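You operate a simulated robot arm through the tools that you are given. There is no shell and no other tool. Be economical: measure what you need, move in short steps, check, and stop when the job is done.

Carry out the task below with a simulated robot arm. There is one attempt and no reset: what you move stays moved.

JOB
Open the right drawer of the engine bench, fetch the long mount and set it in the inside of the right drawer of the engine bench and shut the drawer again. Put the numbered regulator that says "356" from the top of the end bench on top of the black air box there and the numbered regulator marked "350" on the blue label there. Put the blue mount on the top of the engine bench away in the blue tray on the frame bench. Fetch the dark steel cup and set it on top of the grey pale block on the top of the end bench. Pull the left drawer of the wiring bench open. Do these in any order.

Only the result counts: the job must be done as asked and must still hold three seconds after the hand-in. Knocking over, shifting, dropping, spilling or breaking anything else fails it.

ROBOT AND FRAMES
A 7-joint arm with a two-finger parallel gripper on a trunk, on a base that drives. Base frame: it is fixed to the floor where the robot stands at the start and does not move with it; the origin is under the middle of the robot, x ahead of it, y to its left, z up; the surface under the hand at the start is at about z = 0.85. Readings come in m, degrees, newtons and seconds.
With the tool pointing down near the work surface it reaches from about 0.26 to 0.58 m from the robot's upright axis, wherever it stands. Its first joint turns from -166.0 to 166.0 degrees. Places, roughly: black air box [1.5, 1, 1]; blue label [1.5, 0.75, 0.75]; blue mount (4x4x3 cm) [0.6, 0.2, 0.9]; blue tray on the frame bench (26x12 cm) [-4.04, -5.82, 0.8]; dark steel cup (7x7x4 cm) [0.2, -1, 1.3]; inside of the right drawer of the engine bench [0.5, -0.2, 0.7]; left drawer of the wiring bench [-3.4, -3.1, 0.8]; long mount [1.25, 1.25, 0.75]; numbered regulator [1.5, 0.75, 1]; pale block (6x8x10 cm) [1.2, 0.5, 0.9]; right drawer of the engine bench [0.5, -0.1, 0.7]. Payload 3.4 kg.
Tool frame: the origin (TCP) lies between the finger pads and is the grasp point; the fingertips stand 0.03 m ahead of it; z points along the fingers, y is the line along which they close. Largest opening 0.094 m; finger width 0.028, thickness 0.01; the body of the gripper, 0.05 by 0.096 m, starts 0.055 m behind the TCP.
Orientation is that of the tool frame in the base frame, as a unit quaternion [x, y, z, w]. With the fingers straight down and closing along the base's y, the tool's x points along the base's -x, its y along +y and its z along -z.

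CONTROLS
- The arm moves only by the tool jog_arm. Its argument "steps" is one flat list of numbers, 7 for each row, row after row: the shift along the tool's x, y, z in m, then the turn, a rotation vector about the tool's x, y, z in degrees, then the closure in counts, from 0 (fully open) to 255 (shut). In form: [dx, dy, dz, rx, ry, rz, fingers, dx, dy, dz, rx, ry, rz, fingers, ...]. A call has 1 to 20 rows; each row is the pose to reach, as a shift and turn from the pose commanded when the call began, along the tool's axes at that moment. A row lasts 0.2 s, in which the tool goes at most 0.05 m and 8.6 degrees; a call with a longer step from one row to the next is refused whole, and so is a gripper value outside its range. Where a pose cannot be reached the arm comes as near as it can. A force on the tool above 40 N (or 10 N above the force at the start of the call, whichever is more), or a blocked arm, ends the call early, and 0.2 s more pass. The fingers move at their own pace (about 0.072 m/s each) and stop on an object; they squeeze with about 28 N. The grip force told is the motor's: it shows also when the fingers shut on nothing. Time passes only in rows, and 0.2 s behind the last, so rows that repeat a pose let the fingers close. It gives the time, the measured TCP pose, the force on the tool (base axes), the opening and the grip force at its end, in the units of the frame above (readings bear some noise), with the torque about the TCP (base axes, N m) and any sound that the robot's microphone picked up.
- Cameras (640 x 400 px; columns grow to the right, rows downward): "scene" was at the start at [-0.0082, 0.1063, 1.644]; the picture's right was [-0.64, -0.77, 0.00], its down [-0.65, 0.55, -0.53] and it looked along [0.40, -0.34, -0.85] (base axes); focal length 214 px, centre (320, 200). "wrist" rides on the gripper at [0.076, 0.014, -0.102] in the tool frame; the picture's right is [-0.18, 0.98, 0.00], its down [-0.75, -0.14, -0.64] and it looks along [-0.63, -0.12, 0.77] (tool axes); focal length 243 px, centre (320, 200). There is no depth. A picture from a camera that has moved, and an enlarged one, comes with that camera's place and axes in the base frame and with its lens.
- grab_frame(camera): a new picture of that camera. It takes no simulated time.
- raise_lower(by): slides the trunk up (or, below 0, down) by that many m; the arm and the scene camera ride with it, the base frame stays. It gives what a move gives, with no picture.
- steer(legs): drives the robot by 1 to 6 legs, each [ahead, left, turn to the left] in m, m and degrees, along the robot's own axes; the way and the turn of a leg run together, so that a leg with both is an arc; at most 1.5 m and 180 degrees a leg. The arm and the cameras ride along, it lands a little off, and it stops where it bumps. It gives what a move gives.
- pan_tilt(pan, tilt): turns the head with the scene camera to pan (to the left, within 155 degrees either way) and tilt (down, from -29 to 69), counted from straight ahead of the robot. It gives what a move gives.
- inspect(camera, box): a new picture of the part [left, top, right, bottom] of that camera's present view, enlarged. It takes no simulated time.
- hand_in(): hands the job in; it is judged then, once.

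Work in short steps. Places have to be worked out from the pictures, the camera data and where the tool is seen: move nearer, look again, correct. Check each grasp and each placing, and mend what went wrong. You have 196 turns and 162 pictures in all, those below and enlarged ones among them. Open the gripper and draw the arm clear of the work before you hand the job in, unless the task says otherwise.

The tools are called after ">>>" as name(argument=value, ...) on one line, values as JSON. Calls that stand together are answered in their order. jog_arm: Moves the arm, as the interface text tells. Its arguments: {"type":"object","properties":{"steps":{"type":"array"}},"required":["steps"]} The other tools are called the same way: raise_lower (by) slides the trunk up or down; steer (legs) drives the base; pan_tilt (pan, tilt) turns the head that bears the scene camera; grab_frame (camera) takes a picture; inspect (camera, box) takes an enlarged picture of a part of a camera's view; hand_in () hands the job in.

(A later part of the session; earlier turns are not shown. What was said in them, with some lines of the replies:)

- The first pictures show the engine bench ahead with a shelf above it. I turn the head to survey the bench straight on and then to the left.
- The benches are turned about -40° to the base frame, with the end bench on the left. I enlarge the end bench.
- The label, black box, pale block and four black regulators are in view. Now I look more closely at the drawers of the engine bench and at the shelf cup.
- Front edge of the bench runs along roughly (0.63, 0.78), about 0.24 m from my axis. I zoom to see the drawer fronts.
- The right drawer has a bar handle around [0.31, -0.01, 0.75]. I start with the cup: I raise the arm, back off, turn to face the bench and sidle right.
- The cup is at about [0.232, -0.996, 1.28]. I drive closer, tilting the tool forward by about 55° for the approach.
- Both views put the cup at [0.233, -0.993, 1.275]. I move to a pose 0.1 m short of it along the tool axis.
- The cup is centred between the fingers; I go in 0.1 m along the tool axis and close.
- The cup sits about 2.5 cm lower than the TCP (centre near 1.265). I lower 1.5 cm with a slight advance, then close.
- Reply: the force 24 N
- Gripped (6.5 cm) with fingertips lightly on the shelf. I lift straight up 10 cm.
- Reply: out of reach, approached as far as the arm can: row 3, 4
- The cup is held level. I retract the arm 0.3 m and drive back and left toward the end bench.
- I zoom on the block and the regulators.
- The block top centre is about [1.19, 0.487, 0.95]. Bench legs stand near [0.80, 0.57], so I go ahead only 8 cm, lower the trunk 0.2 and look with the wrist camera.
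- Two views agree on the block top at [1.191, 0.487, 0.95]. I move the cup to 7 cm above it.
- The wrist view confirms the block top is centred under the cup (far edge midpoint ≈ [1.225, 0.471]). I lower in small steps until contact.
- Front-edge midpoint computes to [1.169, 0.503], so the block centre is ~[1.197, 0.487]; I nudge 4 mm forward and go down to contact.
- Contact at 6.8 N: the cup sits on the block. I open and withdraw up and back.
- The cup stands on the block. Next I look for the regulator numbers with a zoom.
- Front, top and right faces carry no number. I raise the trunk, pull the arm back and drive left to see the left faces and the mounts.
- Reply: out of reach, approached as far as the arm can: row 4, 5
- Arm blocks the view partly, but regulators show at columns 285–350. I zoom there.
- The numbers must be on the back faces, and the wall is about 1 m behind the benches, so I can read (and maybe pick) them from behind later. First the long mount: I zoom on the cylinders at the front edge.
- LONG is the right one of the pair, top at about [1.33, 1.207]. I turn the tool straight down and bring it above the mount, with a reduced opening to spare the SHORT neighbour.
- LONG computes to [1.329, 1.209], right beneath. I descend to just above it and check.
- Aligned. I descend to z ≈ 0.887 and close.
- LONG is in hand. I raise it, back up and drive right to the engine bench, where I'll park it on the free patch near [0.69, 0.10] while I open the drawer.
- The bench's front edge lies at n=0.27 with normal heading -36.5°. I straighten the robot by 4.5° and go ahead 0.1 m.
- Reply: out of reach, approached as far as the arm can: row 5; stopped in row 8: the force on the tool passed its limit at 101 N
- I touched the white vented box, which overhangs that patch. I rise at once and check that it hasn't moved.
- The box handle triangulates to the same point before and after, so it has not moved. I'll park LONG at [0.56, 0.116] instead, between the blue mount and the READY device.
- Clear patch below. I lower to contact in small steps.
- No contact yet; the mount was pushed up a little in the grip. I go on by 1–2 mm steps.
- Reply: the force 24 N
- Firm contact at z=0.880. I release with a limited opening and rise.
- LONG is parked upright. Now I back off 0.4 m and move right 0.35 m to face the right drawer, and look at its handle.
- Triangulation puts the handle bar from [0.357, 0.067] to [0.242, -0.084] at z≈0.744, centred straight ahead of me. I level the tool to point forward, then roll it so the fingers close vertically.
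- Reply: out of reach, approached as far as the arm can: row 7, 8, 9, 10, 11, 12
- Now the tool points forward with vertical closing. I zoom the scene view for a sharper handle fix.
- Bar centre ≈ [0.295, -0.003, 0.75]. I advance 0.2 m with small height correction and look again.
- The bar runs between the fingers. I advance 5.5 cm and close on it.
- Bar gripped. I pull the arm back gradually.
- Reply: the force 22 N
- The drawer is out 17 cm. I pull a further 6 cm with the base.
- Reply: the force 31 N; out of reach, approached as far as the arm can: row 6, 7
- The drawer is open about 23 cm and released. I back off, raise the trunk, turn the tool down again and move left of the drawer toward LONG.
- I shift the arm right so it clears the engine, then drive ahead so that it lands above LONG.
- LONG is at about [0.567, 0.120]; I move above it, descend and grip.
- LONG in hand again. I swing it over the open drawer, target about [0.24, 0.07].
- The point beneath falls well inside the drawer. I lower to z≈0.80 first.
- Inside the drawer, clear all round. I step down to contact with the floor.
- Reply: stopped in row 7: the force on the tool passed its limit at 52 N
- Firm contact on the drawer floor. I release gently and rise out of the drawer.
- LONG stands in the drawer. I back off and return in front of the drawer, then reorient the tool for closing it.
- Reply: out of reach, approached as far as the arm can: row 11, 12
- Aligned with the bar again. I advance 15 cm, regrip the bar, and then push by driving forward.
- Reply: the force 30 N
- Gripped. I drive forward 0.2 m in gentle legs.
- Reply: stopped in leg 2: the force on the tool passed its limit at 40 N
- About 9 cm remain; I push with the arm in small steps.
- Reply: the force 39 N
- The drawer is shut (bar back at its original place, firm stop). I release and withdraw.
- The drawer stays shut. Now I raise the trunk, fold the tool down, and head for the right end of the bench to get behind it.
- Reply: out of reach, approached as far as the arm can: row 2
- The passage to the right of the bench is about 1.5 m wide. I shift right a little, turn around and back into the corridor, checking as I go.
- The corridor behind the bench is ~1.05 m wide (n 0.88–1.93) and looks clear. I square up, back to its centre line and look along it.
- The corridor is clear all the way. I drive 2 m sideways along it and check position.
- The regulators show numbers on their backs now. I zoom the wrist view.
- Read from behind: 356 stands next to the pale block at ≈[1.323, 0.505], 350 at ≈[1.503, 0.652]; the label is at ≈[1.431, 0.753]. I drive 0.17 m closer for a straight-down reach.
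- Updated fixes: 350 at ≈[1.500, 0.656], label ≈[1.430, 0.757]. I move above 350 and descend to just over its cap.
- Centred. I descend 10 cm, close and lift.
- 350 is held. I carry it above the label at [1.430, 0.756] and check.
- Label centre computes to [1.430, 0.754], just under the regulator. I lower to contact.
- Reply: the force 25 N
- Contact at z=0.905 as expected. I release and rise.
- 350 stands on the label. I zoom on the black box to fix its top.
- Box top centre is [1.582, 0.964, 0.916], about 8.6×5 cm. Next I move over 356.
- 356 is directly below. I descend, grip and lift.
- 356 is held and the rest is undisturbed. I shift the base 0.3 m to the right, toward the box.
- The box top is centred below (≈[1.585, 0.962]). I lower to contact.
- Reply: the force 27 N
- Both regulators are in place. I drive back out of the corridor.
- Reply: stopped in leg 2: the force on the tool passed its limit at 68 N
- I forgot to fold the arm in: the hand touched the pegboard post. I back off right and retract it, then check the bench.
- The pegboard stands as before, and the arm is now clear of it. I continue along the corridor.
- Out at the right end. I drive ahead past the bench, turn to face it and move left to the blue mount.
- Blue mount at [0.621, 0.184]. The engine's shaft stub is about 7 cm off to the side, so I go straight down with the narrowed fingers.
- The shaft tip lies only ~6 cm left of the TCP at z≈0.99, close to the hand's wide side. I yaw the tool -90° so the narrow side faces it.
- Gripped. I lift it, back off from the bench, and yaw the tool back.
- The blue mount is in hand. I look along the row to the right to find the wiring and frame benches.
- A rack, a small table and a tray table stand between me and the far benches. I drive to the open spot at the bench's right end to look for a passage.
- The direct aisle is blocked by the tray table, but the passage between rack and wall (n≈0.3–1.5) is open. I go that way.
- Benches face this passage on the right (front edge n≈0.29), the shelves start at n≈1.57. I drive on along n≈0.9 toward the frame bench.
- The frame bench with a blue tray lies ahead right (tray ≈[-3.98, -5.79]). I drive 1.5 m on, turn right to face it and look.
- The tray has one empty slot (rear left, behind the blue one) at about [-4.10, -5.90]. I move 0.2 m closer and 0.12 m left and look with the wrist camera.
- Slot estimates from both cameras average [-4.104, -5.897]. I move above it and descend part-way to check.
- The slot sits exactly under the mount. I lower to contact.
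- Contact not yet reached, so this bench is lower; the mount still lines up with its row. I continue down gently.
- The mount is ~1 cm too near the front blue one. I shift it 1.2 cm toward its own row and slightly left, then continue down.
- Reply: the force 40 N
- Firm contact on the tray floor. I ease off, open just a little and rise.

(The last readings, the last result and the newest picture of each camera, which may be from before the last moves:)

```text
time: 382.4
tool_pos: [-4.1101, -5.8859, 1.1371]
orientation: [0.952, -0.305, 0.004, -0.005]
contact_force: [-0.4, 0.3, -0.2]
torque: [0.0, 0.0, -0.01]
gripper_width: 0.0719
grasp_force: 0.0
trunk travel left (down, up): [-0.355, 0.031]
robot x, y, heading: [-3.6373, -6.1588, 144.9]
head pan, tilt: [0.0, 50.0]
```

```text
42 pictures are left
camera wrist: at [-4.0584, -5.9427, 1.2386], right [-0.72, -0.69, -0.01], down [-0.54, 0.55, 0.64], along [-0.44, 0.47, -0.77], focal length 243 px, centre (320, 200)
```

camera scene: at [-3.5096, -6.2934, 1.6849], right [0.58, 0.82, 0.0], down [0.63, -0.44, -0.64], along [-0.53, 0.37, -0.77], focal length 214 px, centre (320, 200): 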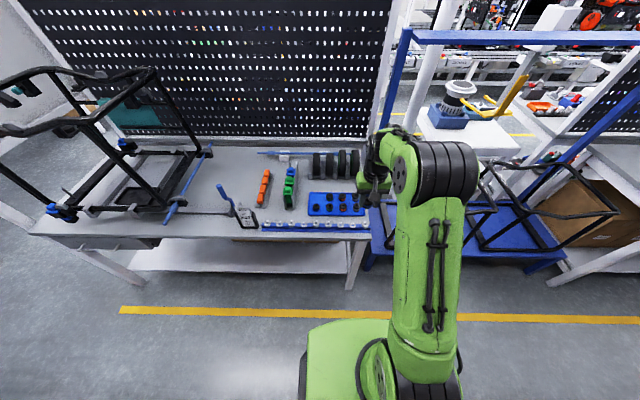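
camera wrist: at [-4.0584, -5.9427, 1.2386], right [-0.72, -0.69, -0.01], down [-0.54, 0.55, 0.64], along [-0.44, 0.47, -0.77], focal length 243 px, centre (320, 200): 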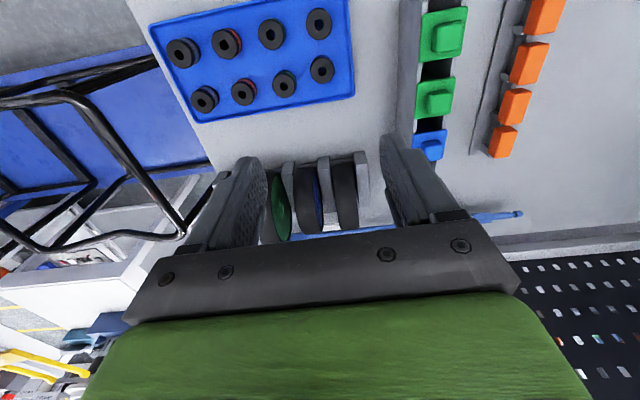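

The blue mount sits in its slot. Now to find a way to the wiring bench's side: I back off, tuck in the arm, and look around the left end of this bench.

>>> jog_arm(steps=[0.04, 0, -0.02, 0, 0, 0, 60, 0.08, 0, -0.04, 0, 0, 0, 60, 0.12, 0, -0.04, 0, 0, 0, 60, 0.14, 0, -0.04, 0, 0, 0, 60, 0.14, 0, -0.04, 0, 0, 0, 60])

>>> steer(legs=[[-0.25, 0, 0]])

>>> pan_tilt(pan=55, tilt=25)

>>> grab_frame(camera="scene")

>>> pan_tilt(pan=-40, tilt=20)

>>> grab_frame(camera="scene")

```text
time: 383.6
tool_pos: [-3.9971, -5.969, 1.1774]
orientation: [0.953, -0.303, 0.004, -0.005]
contact_force: [-0.5, 0.6, -0.3]
torque: [0.02, 0.01, 0.01]
gripper_width: 0.0721
grasp_force: 0.1
trunk travel left (down, up): [-0.355, 0.031]
robot x, y, heading: [-3.6395, -6.1639, 144.9]
head pan, tilt: [0.0, 50.0]
```

```text
time: 385.4
tool_pos: [-3.7937, -6.113, 1.1753]
orientation: [0.953, -0.304, 0.003, -0.005]
contact_force: [0.3, -0.9, 0.8]
torque: [-0.01, 0.01, 0.0]
gripper_width: 0.072
grasp_force: 0.1
trunk travel left (down, up): [-0.355, 0.031]
robot x, y, heading: [-3.436, -6.3032, 145.1]
head pan, tilt: [0.0, 50.0]
```

```text
time: 386.7
tool_pos: [-3.7935, -6.1123, 1.1761]
orientation: [0.953, -0.304, 0.004, -0.004]
contact_force: [0.4, -0.1, -0.2]
torque: [0.01, -0.01, 0.02]
gripper_width: 0.0719
grasp_force: 0.1
trunk travel left (down, up): [-0.355, 0.031]
robot x, y, heading: [-3.4364, -6.3009, 144.8]
head pan, tilt: [55.0, 25.0]
```

```text
41 pictures are left
camera scene: at [-3.5618, -6.4953, 1.7223], right [-0.34, 0.94, 0.0], down [0.4, 0.14, -0.91], along [-0.85, -0.31, -0.42], focal length 214 px, centre (320, 200)
```

scene: 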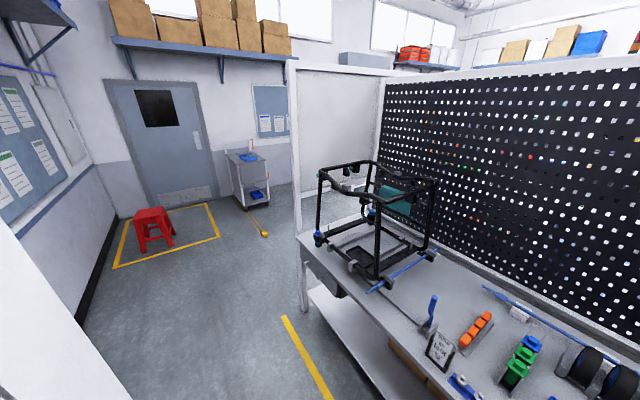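

```text
time: 388.4
tool_pos: [-3.7939, -6.1119, 1.1764]
orientation: [0.953, -0.304, 0.004, -0.005]
contact_force: [0.6, 0.1, 0.3]
torque: [-0.02, -0.02, -0.01]
gripper_width: 0.0718
grasp_force: 0.1
trunk travel left (down, up): [-0.355, 0.031]
robot x, y, heading: [-3.4337, -6.3066, 145.1]
head pan, tilt: [-40.0, 20.0]
```

```text
40 pictures are left
camera scene: at [-3.4993, -6.374, 1.7305], right [0.97, 0.26, 0.0], down [0.09, -0.33, -0.94], along [-0.24, 0.91, -0.34], focal length 214 px, centre (320, 200)
```

scene: 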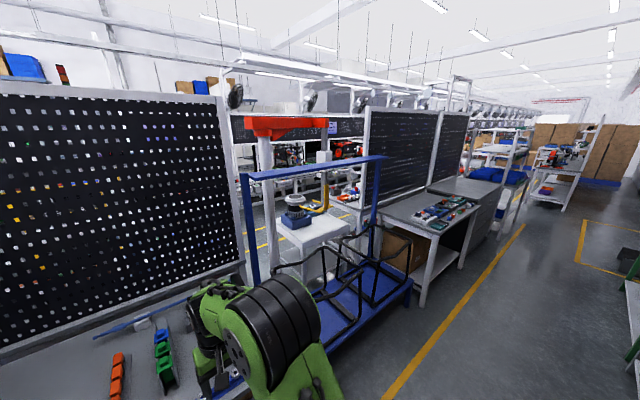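

Beyond the left end of the frame bench there is a wide gap (about 2 m) to the cart. I go round that way toward the aisle.

>>> steer(legs=[[0, 0, -1.4], [0, 1.2, 0], [0, 1.15, 0], [1.2, 0, 0]])

>>> pan_tilt(pan=-45, tilt=22)

>>> grab_frame(camera="scene")

```text
time: 405.9
tool_pos: [-6.1385, -7.2855, 1.1765]
orientation: [0.95, -0.314, 0.003, -0.005]
contact_force: [-0.3, 0.0, 0.7]
torque: [-0.01, 0.0, -0.02]
gripper_width: 0.0719
grasp_force: 0.1
trunk travel left (down, up): [-0.355, 0.031]
robot x, y, heading: [-5.7849, -7.484, 143.9]
head pan, tilt: [-40.0, 20.0]
```

```text
time: 406.6
tool_pos: [-6.1395, -7.2847, 1.1766]
orientation: [0.95, -0.313, 0.004, -0.004]
contact_force: [-0.4, -0.5, -0.1]
torque: [0.02, 0.0, 0.0]
gripper_width: 0.072
grasp_force: 0.1
trunk travel left (down, up): [-0.355, 0.031]
robot x, y, heading: [-5.7872, -7.4817, 144.1]
head pan, tilt: [-45.0, 22.0]
```

```text
39 pictures are left
camera scene: at [-5.8421, -7.5511, 1.7272], right [0.99, 0.15, 0.0], down [0.06, -0.37, -0.93], along [-0.14, 0.92, -0.37], focal length 214 px, centre (320, 200)
```

scene: 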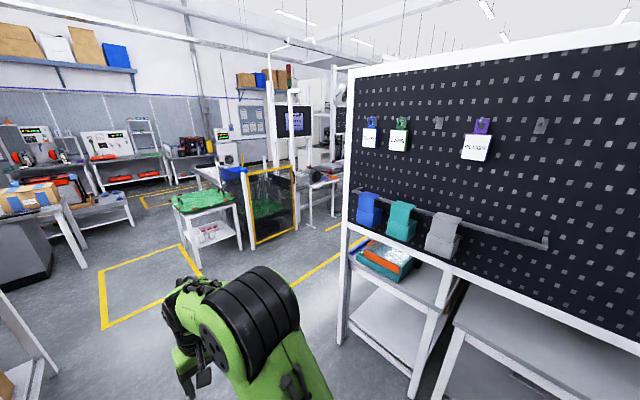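

I enter the aisle, turn to face the bench row from its aisle side, and look along it.

>>> steer(legs=[[1.45, 0, 0], [0, 0, -180]])

>>> pan_tilt(pan=60, tilt=22)

>>> grab_frame(camera="scene")

```text
time: 421.1
tool_pos: [-6.5987, -6.8295, 1.176]
orientation: [0.311, 0.95, -0.004, -0.003]
contact_force: [-0.1, -0.1, 0.2]
torque: [0.03, -0.01, 0.01]
gripper_width: 0.072
grasp_force: 0.0
trunk travel left (down, up): [-0.355, 0.031]
robot x, y, heading: [-6.9506, -6.6349, -35.8]
head pan, tilt: [-45.0, 22.0]
```

```text
time: 422.9
tool_pos: [-6.5988, -6.8299, 1.1759]
orientation: [0.311, 0.95, -0.004, -0.003]
contact_force: [0.7, -0.8, 1.3]
torque: [0.0, 0.0, 0.01]
gripper_width: 0.0721
grasp_force: 0.1
trunk travel left (down, up): [-0.355, 0.031]
robot x, y, heading: [-6.9549, -6.6323, -36.2]
head pan, tilt: [60.0, 22.0]
```

```text
38 pictures are left
camera scene: at [-6.8286, -6.4376, 1.7272], right [0.41, -0.91, 0.0], down [-0.34, -0.15, -0.93], along [0.85, 0.38, -0.37], focal length 214 px, centre (320, 200)
```

scene: 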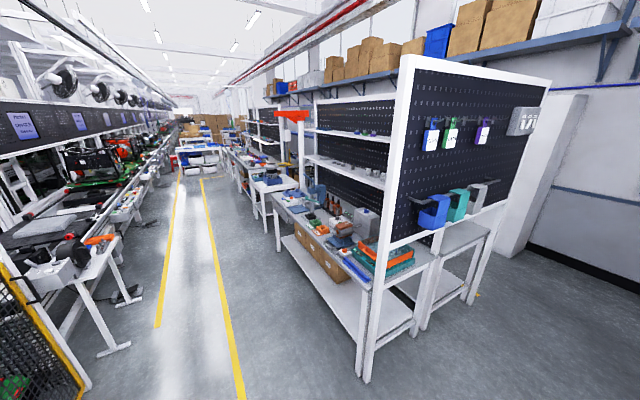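

The aisle is clear at n≈-1.65. I drive 4 m along it toward the wiring bench and look.

>>> steer(legs=[[0, 1.35, 0], [0, 1.35, 0], [0, 1.3, 0]])

>>> pan_tilt(pan=35, tilt=30)

>>> grab_frame(camera="scene")

```text
time: 442.0
tool_pos: [-4.2449, -3.627, 1.176]
orientation: [0.316, 0.949, -0.004, -0.003]
contact_force: [0.0, 0.7, 0.7]
torque: [-0.02, -0.04, -0.01]
gripper_width: 0.0719
grasp_force: 0.0
trunk travel left (down, up): [-0.355, 0.031]
robot x, y, heading: [-4.5977, -3.4239, -36.5]
head pan, tilt: [60.0, 22.0]
```

```text
time: 442.9
tool_pos: [-4.2452, -3.6257, 1.1771]
orientation: [0.317, 0.949, -0.005, -0.004]
contact_force: [0.0, 0.5, 0.1]
torque: [0.02, -0.01, 0.03]
gripper_width: 0.0717
grasp_force: 0.0
trunk travel left (down, up): [-0.355, 0.031]
robot x, y, heading: [-4.5936, -3.4265, -36.7]
head pan, tilt: [35.0, 30.0]
```

```text
37 pictures are left
camera scene: at [-4.4652, -3.2712, 1.7144], right [-0.03, -1.0, 0.0], down [-0.5, 0.01, -0.87], along [0.87, -0.02, -0.5], focal length 214 px, centre (320, 200)
```

scene: 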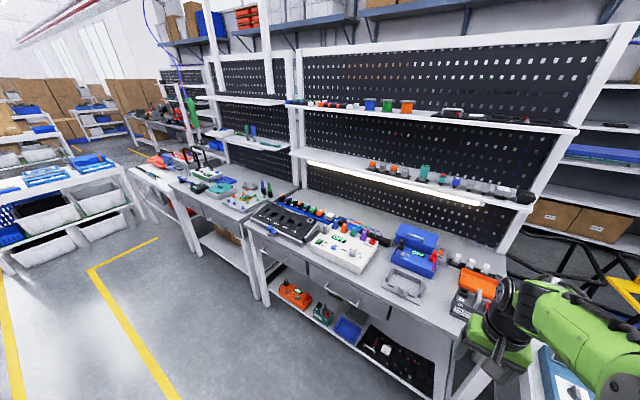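

The bench right ahead matches the wiring bench; the left drawer should be about pixel (290, 260). I zoom there.

>>> inspect(camera="scene", box=[230, 200, 470, 350])

```text
2.67 times, centred on (350, 275) of scene
camera zoom: at [-4.4652, -3.2712, 1.7144], right [-0.03, -1.0, 0.0], down [-0.5, 0.01, -0.87], along [0.87, -0.02, -0.5], focal length 572 px, centre (240, 0)
```

zoom: 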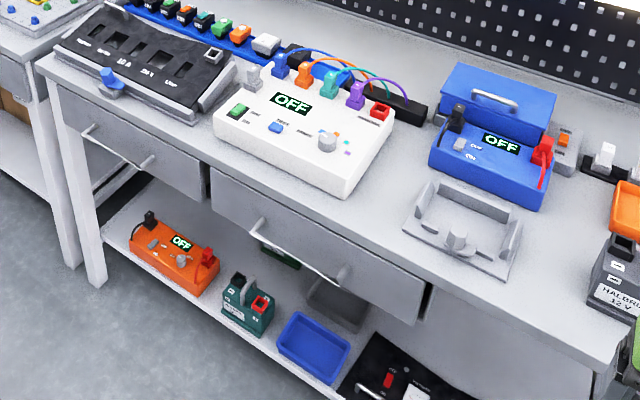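

The wiring bench's left drawer handle is at about [-3.47, -3.02]. I move 1.0 m left to face it, and set the tool horizontal with vertical closing.

>>> steer(legs=[[0, 1.0, 0]])

>>> pan_tilt(pan=10, tilt=50)

>>> inspect(camera="scene", box=[270, 130, 430, 230])

>>> jog_arm(steps=[0, 0, 0, 0, -8.2, 0, 0, 0, 0, 0, 0, -16.4, 0, 0, 0, 0, 0, 0, -24.6, 0, 0, 0, 0, 0, 0, -32.8, 0, 0, 0, 0, 0, 0, -41, 0, 0, 0, 0, 0, 0, -49.2, 0, 0, 0, 0, 0, 0, -57.4, 0, 0, 0, 0, 0, 0, -65.6, 0, 0, 0, 0, 0, 0, -73.8, 0, 0, 0, 0, 0, 0, -82, 0, 0, 0, 0, 0, 0, -90, 0, 0, 0, 0, 0, 0, -90, 0, 0])

>>> jog_arm(steps=[0, 0, 0, 0, 0, 8.2, 0, 0, 0, 0, 0, 0, 16.4, 0, 0, 0, 0, 0, 0, 24.6, 0, 0, 0, 0, 0, 0, 32.8, 0, 0, 0, 0, 0, 0, 41, 0, 0, 0, 0, 0, 0, 49.2, 0, 0, 0, 0, 0, 0, 57.4, 0, 0, 0, 0, 0, 0, 65.6, 0, 0, 0, 0, 0, 0, 73.8, 0, 0, 0, 0, 0, 0, 82, 0, 0, 0, 0, 0, 0, 90, 0, 0, 0, 0, 0, 0, 90, 0])

>>> raise_lower(by=-0.35)

>>> inspect(camera="scene", box=[270, 90, 462, 210])

```text
time: 448.1
tool_pos: [-3.6473, -2.8212, 1.1763]
orientation: [0.318, 0.948, -0.005, -0.004]
contact_force: [0.5, 0.3, 0.9]
torque: [-0.02, 0.0, 0.01]
gripper_width: 0.0717
grasp_force: 0.0
trunk travel left (down, up): [-0.355, 0.031]
robot x, y, heading: [-4.0, -2.623, -36.6]
head pan, tilt: [35.0, 30.0]
```

```text
time: 449.0
tool_pos: [-3.6483, -2.8229, 1.1761]
orientation: [0.317, 0.948, -0.005, -0.004]
contact_force: [0.8, -0.3, 0.6]
torque: [0.01, 0.0, -0.04]
gripper_width: 0.0719
grasp_force: 0.1
trunk travel left (down, up): [-0.355, 0.031]
robot x, y, heading: [-4.001, -2.6209, -36.7]
head pan, tilt: [10.0, 50.0]
```

```text
4.00 times, centred on (350, 180) of scene
camera zoom: at [-3.8893, -2.4995, 1.6849], right [-0.45, -0.89, 0.0], down [-0.68, 0.34, -0.64], along [0.58, -0.29, -0.77], focal length 858 px, centre (200, 280)
```

zoom: 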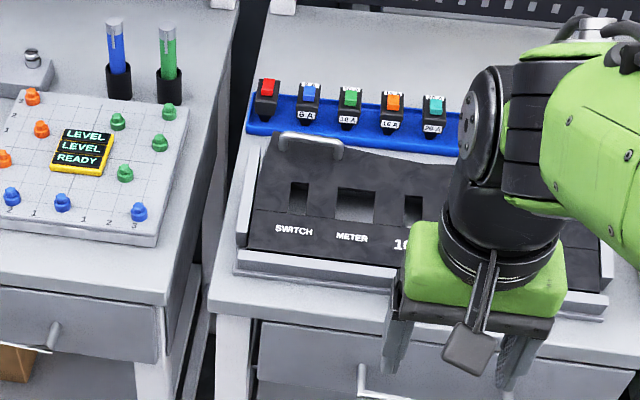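

```text
time: 451.6
tool_pos: [-3.5946, -2.8346, 1.2195]
orientation: [0.293, 0.646, -0.211, 0.672]
contact_force: [-0.3, -0.6, -0.3]
torque: [-0.03, 0.0, 0.07]
gripper_width: 0.0937
grasp_force: 0.1
out of reach, approached as far as the arm can: row 7, 8, 9, 10, 11, 12
trunk travel left (down, up): [-0.355, 0.031]
robot x, y, heading: [-4.0017, -2.619, -36.6]
head pan, tilt: [10.0, 50.0]
```

```text
time: 454.2
tool_pos: [-3.5992, -2.8375, 1.1982]
orientation: [0.653, 0.293, 0.279, 0.64]
contact_force: [0.3, 0.2, 0.1]
torque: [0.0, 0.01, -0.02]
gripper_width: 0.0942
grasp_force: 0.1
trunk travel left (down, up): [-0.355, 0.031]
robot x, y, heading: [-3.9984, -2.618, -36.5]
head pan, tilt: [10.0, 50.0]
```

```text
time: 457.6
tool_pos: [-3.5985, -2.8376, 0.8473]
orientation: [0.653, 0.291, 0.28, 0.64]
contact_force: [-0.3, 1.2, -0.1]
torque: [-0.03, -0.02, -0.02]
gripper_width: 0.094
grasp_force: 0.2
trunk travel left (down, up): [-0.005, 0.381]
robot x, y, heading: [-3.9987, -2.6207, -36.5]
head pan, tilt: [10.0, 50.0]
```

```text
3.33 times, centred on (366, 150) of scene
camera zoom: at [-3.8894, -2.4995, 1.3348], right [-0.45, -0.89, 0.0], down [-0.68, 0.34, -0.64], along [0.57, -0.29, -0.77], focal length 715 px, centre (167, 367)
```

zoom: 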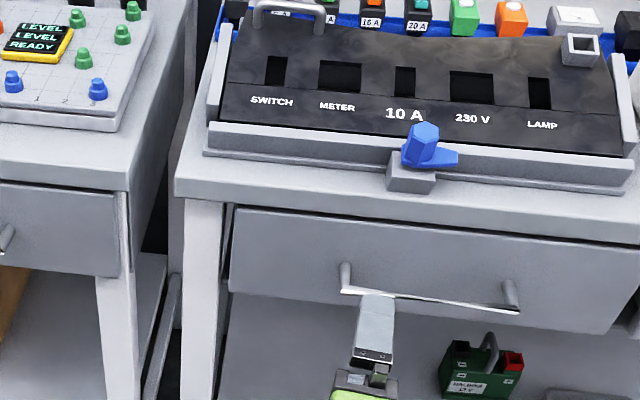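

Triangulated handle centre ≈[-3.51, -3.015, 0.775]. I lower, shift right 7 cm and straighten the tool by 6°, then look.

>>> jog_arm(steps=[-0.02, -0.03, 0.002, 0, 2, 0, 0, -0.045, -0.05, 0.004, 0, 4, 0, 0, -0.07, -0.072, 0.007, 0, 6, 0, 0, -0.07, -0.072, 0.007, 0, 6, 0, 0])

>>> grab_frame(camera="wrist")

>>> inspect(camera="scene", box=[300, 110, 460, 210])

```text
time: 458.6
tool_pos: [-3.6421, -2.8941, 0.7781]
orientation: [0.637, 0.326, 0.313, 0.624]
contact_force: [-0.4, 0.6, 0.1]
torque: [0.0, 0.0, 0.04]
gripper_width: 0.0938
grasp_force: 0.0
out of reach, approached as far as the arm can: row 1, 2
trunk travel left (down, up): [-0.005, 0.381]
robot x, y, heading: [-3.9985, -2.6181, -36.6]
head pan, tilt: [10.0, 50.0]
```

```text
33 pictures are left
camera wrist: at [-3.6808, -2.772, 0.7925], right [-0.09, -0.16, 0.98], down [-0.97, -0.23, -0.12], along [0.24, -0.96, -0.13], focal length 243 px, centre (320, 200)
```

wrist: 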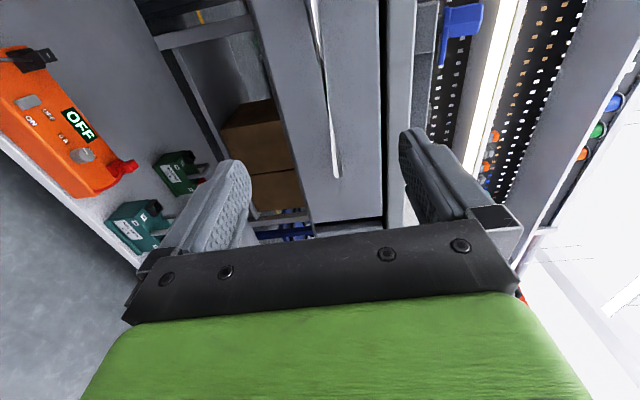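

```text
4.00 times, centred on (380, 160) of scene
camera zoom: at [-3.8895, -2.5001, 1.3348], right [-0.45, -0.89, 0.0], down [-0.68, 0.34, -0.64], along [0.57, -0.29, -0.77], focal length 858 px, centre (80, 360)
```

zoom: 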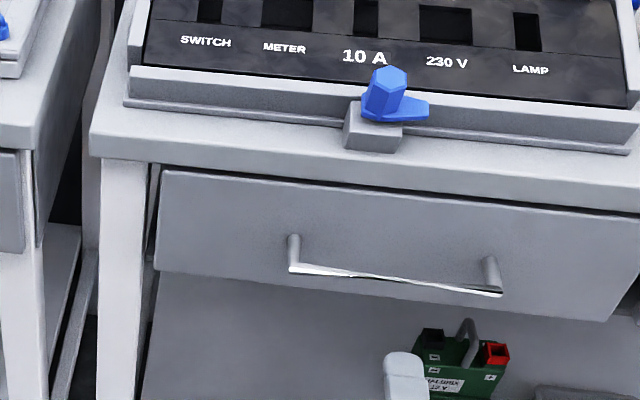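

The bar is centred between the fingers. I advance 16 cm and close on it.

>>> jog_arm(steps=[0, 0, 0.04, 0, 0, 0, 0, 0, 0, 0.08, 0, 0, 0, 0, 0, 0, 0.12, 0, 0, 0, 0, 0, 0, 0.15, 0, 0, 0, 0, 0, 0, 0.162, 0, 0, 0, 0, 0, 0, 0.162, 0, 0, 0, 150, 0, 0, 0.162, 0, 0, 0, 255, 0, 0, 0.162, 0, 0, 0, 255, 0, 0, 0.162, 0, 0, 0, 255, 0, 0, 0.162, 0, 0, 0, 255])

>>> grab_frame(camera="wrist")

```text
time: 460.8
tool_pos: [-3.5132, -2.99, 0.7798]
orientation: [0.634, 0.322, 0.316, 0.628]
contact_force: [0.6, -0.5, 33.3]
torque: [0.39, -0.5, 0.27]
gripper_width: 0.0137
grasp_force: 44.6
trunk travel left (down, up): [-0.005, 0.381]
robot x, y, heading: [-4.0046, -2.6218, -36.7]
head pan, tilt: [10.0, 50.0]
```

```text
31 pictures are left
camera wrist: at [-3.5513, -2.8675, 0.7935], right [-0.1, -0.15, 0.98], down [-0.97, -0.22, -0.13], along [0.24, -0.96, -0.12], focal length 243 px, centre (320, 200)
```

wrist: 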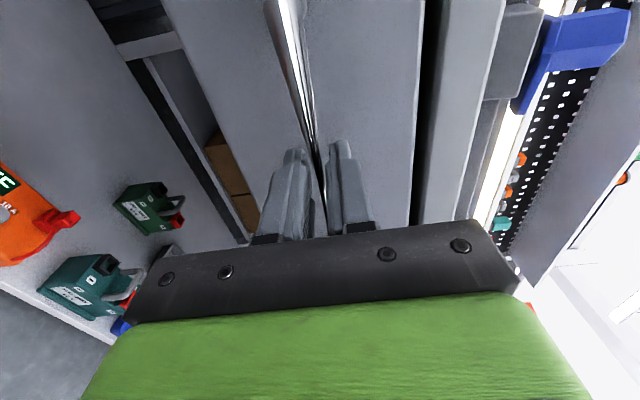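

The bar is gripped (14 mm). I pull the drawer with the arm.

>>> jog_arm(steps=[0, 0, -0.015, 0, 0, 0, 255, 0, 0, -0.03, 0, 0, 0, 255, 0, 0, -0.05, 0, 0, 0, 255, 0, 0, -0.07, 0, 0, 0, 255, 0, 0, -0.09, 0, 0, 0, 255, 0, 0, -0.11, 0, 0, 0, 255, 0, 0, -0.13, 0, 0, 0, 255, 0, 0, -0.15, 0, 0, 0, 255, 0, 0, -0.15, 0, 0, 0, 255])

>>> steer(legs=[[-0.1, 0, 0]])

>>> grab_frame(camera="scene")

```text
time: 461.5
tool_pos: [-3.5378, -2.9716, 0.7783]
orientation: [0.633, 0.32, 0.316, 0.629]
contact_force: [1.5, -0.6, 9.9]
torque: [0.31, -0.33, -1.21]
gripper_width: 0.0138
grasp_force: 44.8
trunk travel left (down, up): [-0.005, 0.381]
robot x, y, heading: [-4.0014, -2.6209, -36.7]
head pan, tilt: [10.0, 50.0]
stopped in row 3: the force on the tool passed its limit at 46 N (the readings are from after the stop); the commanded pose is now the measured one
```

```text
time: 462.7
tool_pos: [-3.6208, -2.9114, 0.7786]
orientation: [0.634, 0.322, 0.315, 0.628]
contact_force: [-3.2, -2.5, 20.7]
torque: [0.45, -0.53, 0.06]
gripper_width: 0.0134
grasp_force: 44.6
trunk travel left (down, up): [-0.005, 0.381]
robot x, y, heading: [-4.0784, -2.5638, -36.6]
head pan, tilt: [10.0, 50.0]
```

```text
30 pictures are left
camera scene: at [-3.9717, -2.4392, 1.335], right [-0.45, -0.89, 0.0], down [-0.68, 0.34, -0.64], along [0.58, -0.29, -0.76], focal length 214 px, centre (320, 200)
```

scene: 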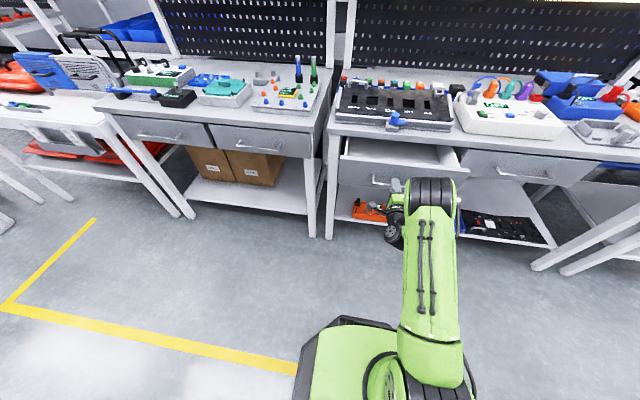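

The drawer is out about 13 cm. I pull a further 10 cm with the base.

>>> steer(legs=[[-0.1, 0, 0]])

>>> grab_frame(camera="scene")

```text
time: 463.8
tool_pos: [-3.6992, -2.8529, 0.7789]
orientation: [0.633, 0.321, 0.315, 0.63]
contact_force: [-3.5, -2.2, 11.8]
torque: [0.48, -0.47, -0.04]
gripper_width: 0.0138
grasp_force: 44.7
trunk travel left (down, up): [-0.005, 0.381]
robot x, y, heading: [-4.1612, -2.5035, -36.6]
head pan, tilt: [10.0, 50.0]
```

```text
29 pictures are left
camera scene: at [-4.0511, -2.3801, 1.3349], right [-0.45, -0.89, 0.0], down [-0.68, 0.34, -0.64], along [0.58, -0.29, -0.77], focal length 214 px, centre (320, 200)
```

scene: 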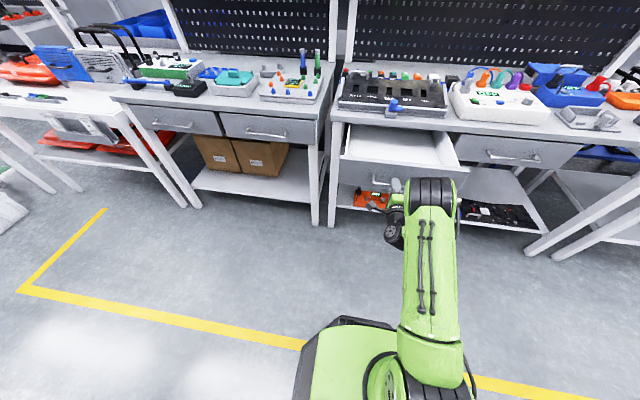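

About 23 cm out. I try 5 cm more for good measure, then release and withdraw.

>>> steer(legs=[[-0.05, 0, 0]])

>>> jog_arm(steps=[0, 0, 0, 0, 0, 0, 150, 0, 0, 0, 0, 0, 0, 0, 0, 0, 0, 0, 0, 0, 0, 0, 0, 0, 0, 0, 0, 0, 0, 0, -0.03, 0, 0, 0, 0, 0, 0, -0.06, 0, 0, 0, 0, 0, 0, -0.06, 0, 0, 0, 0])

>>> steer(legs=[[-0.08, 0, 0]])

>>> grab_frame(camera="scene")

```text
time: 464.7
tool_pos: [-3.7389, -2.8237, 0.7787]
orientation: [0.633, 0.321, 0.315, 0.63]
contact_force: [-3.4, -1.7, 6.7]
torque: [0.52, -0.43, -0.27]
gripper_width: 0.0137
grasp_force: 45.7
trunk travel left (down, up): [-0.005, 0.381]
robot x, y, heading: [-4.2016, -2.4718, -36.8]
head pan, tilt: [10.0, 50.0]
```

```text
time: 466.3
tool_pos: [-3.7875, -2.7873, 0.7798]
orientation: [0.634, 0.321, 0.314, 0.63]
contact_force: [-0.4, -0.5, 0.2]
torque: [-0.02, -0.02, -0.04]
gripper_width: 0.0939
grasp_force: 0.1
trunk travel left (down, up): [-0.005, 0.381]
robot x, y, heading: [-4.2003, -2.4725, -36.6]
head pan, tilt: [10.0, 50.0]
```

```text
time: 467.4
tool_pos: [-3.8516, -2.7397, 0.7798]
orientation: [0.633, 0.322, 0.314, 0.63]
contact_force: [-0.4, 0.0, 0.4]
torque: [0.01, 0.0, 0.03]
gripper_width: 0.094
grasp_force: 0.0
trunk travel left (down, up): [-0.005, 0.381]
robot x, y, heading: [-4.2635, -2.4247, -36.8]
head pan, tilt: [10.0, 50.0]
```

```text
28 pictures are left
camera scene: at [-4.1545, -2.3023, 1.3348], right [-0.45, -0.89, 0.0], down [-0.68, 0.34, -0.64], along [0.57, -0.29, -0.77], focal length 214 px, centre (320, 200)
```

scene: 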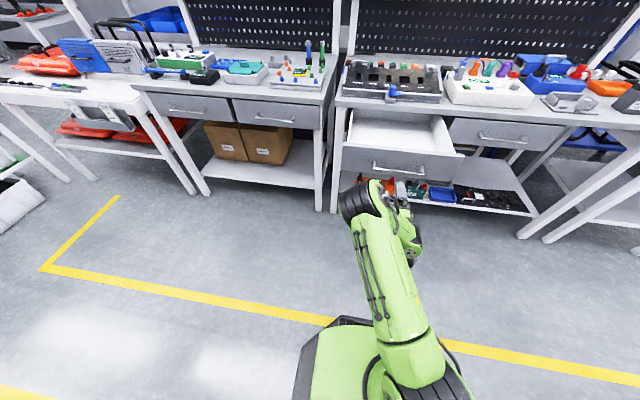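

The drawer stands open, the hand is clear and open, and all other parts were checked. I hand the job in.

>>> hand_in()

```text
The job is handed in.
```

I finished every part of the job and handed it in; I don't have the judge's verdict.

- **Long mount:** it stands upright in the right drawer of the engine bench, and the drawer is shut.
- **Regulators:** 356 is on top of the black air box, and 350 is on the blue label.
- **Blue mount:** it sits in the empty slot of the blue tray on the frame bench.
- **Dark steel cup:** it stands on the pale block on the end bench.
- **Wiring bench:** its left drawer is pulled open about 28 cm.

Along the way I bumped two things:

- **White vented box (engine bench):** I touched its handle with a force of about 101 N while carrying the long mount. Its position measured the same before and after.
- **Pegboard post (engine bench):** the hand hit it at about 68 N while I was driving behind the bench. It looked square afterwards, but I didn't measure it.
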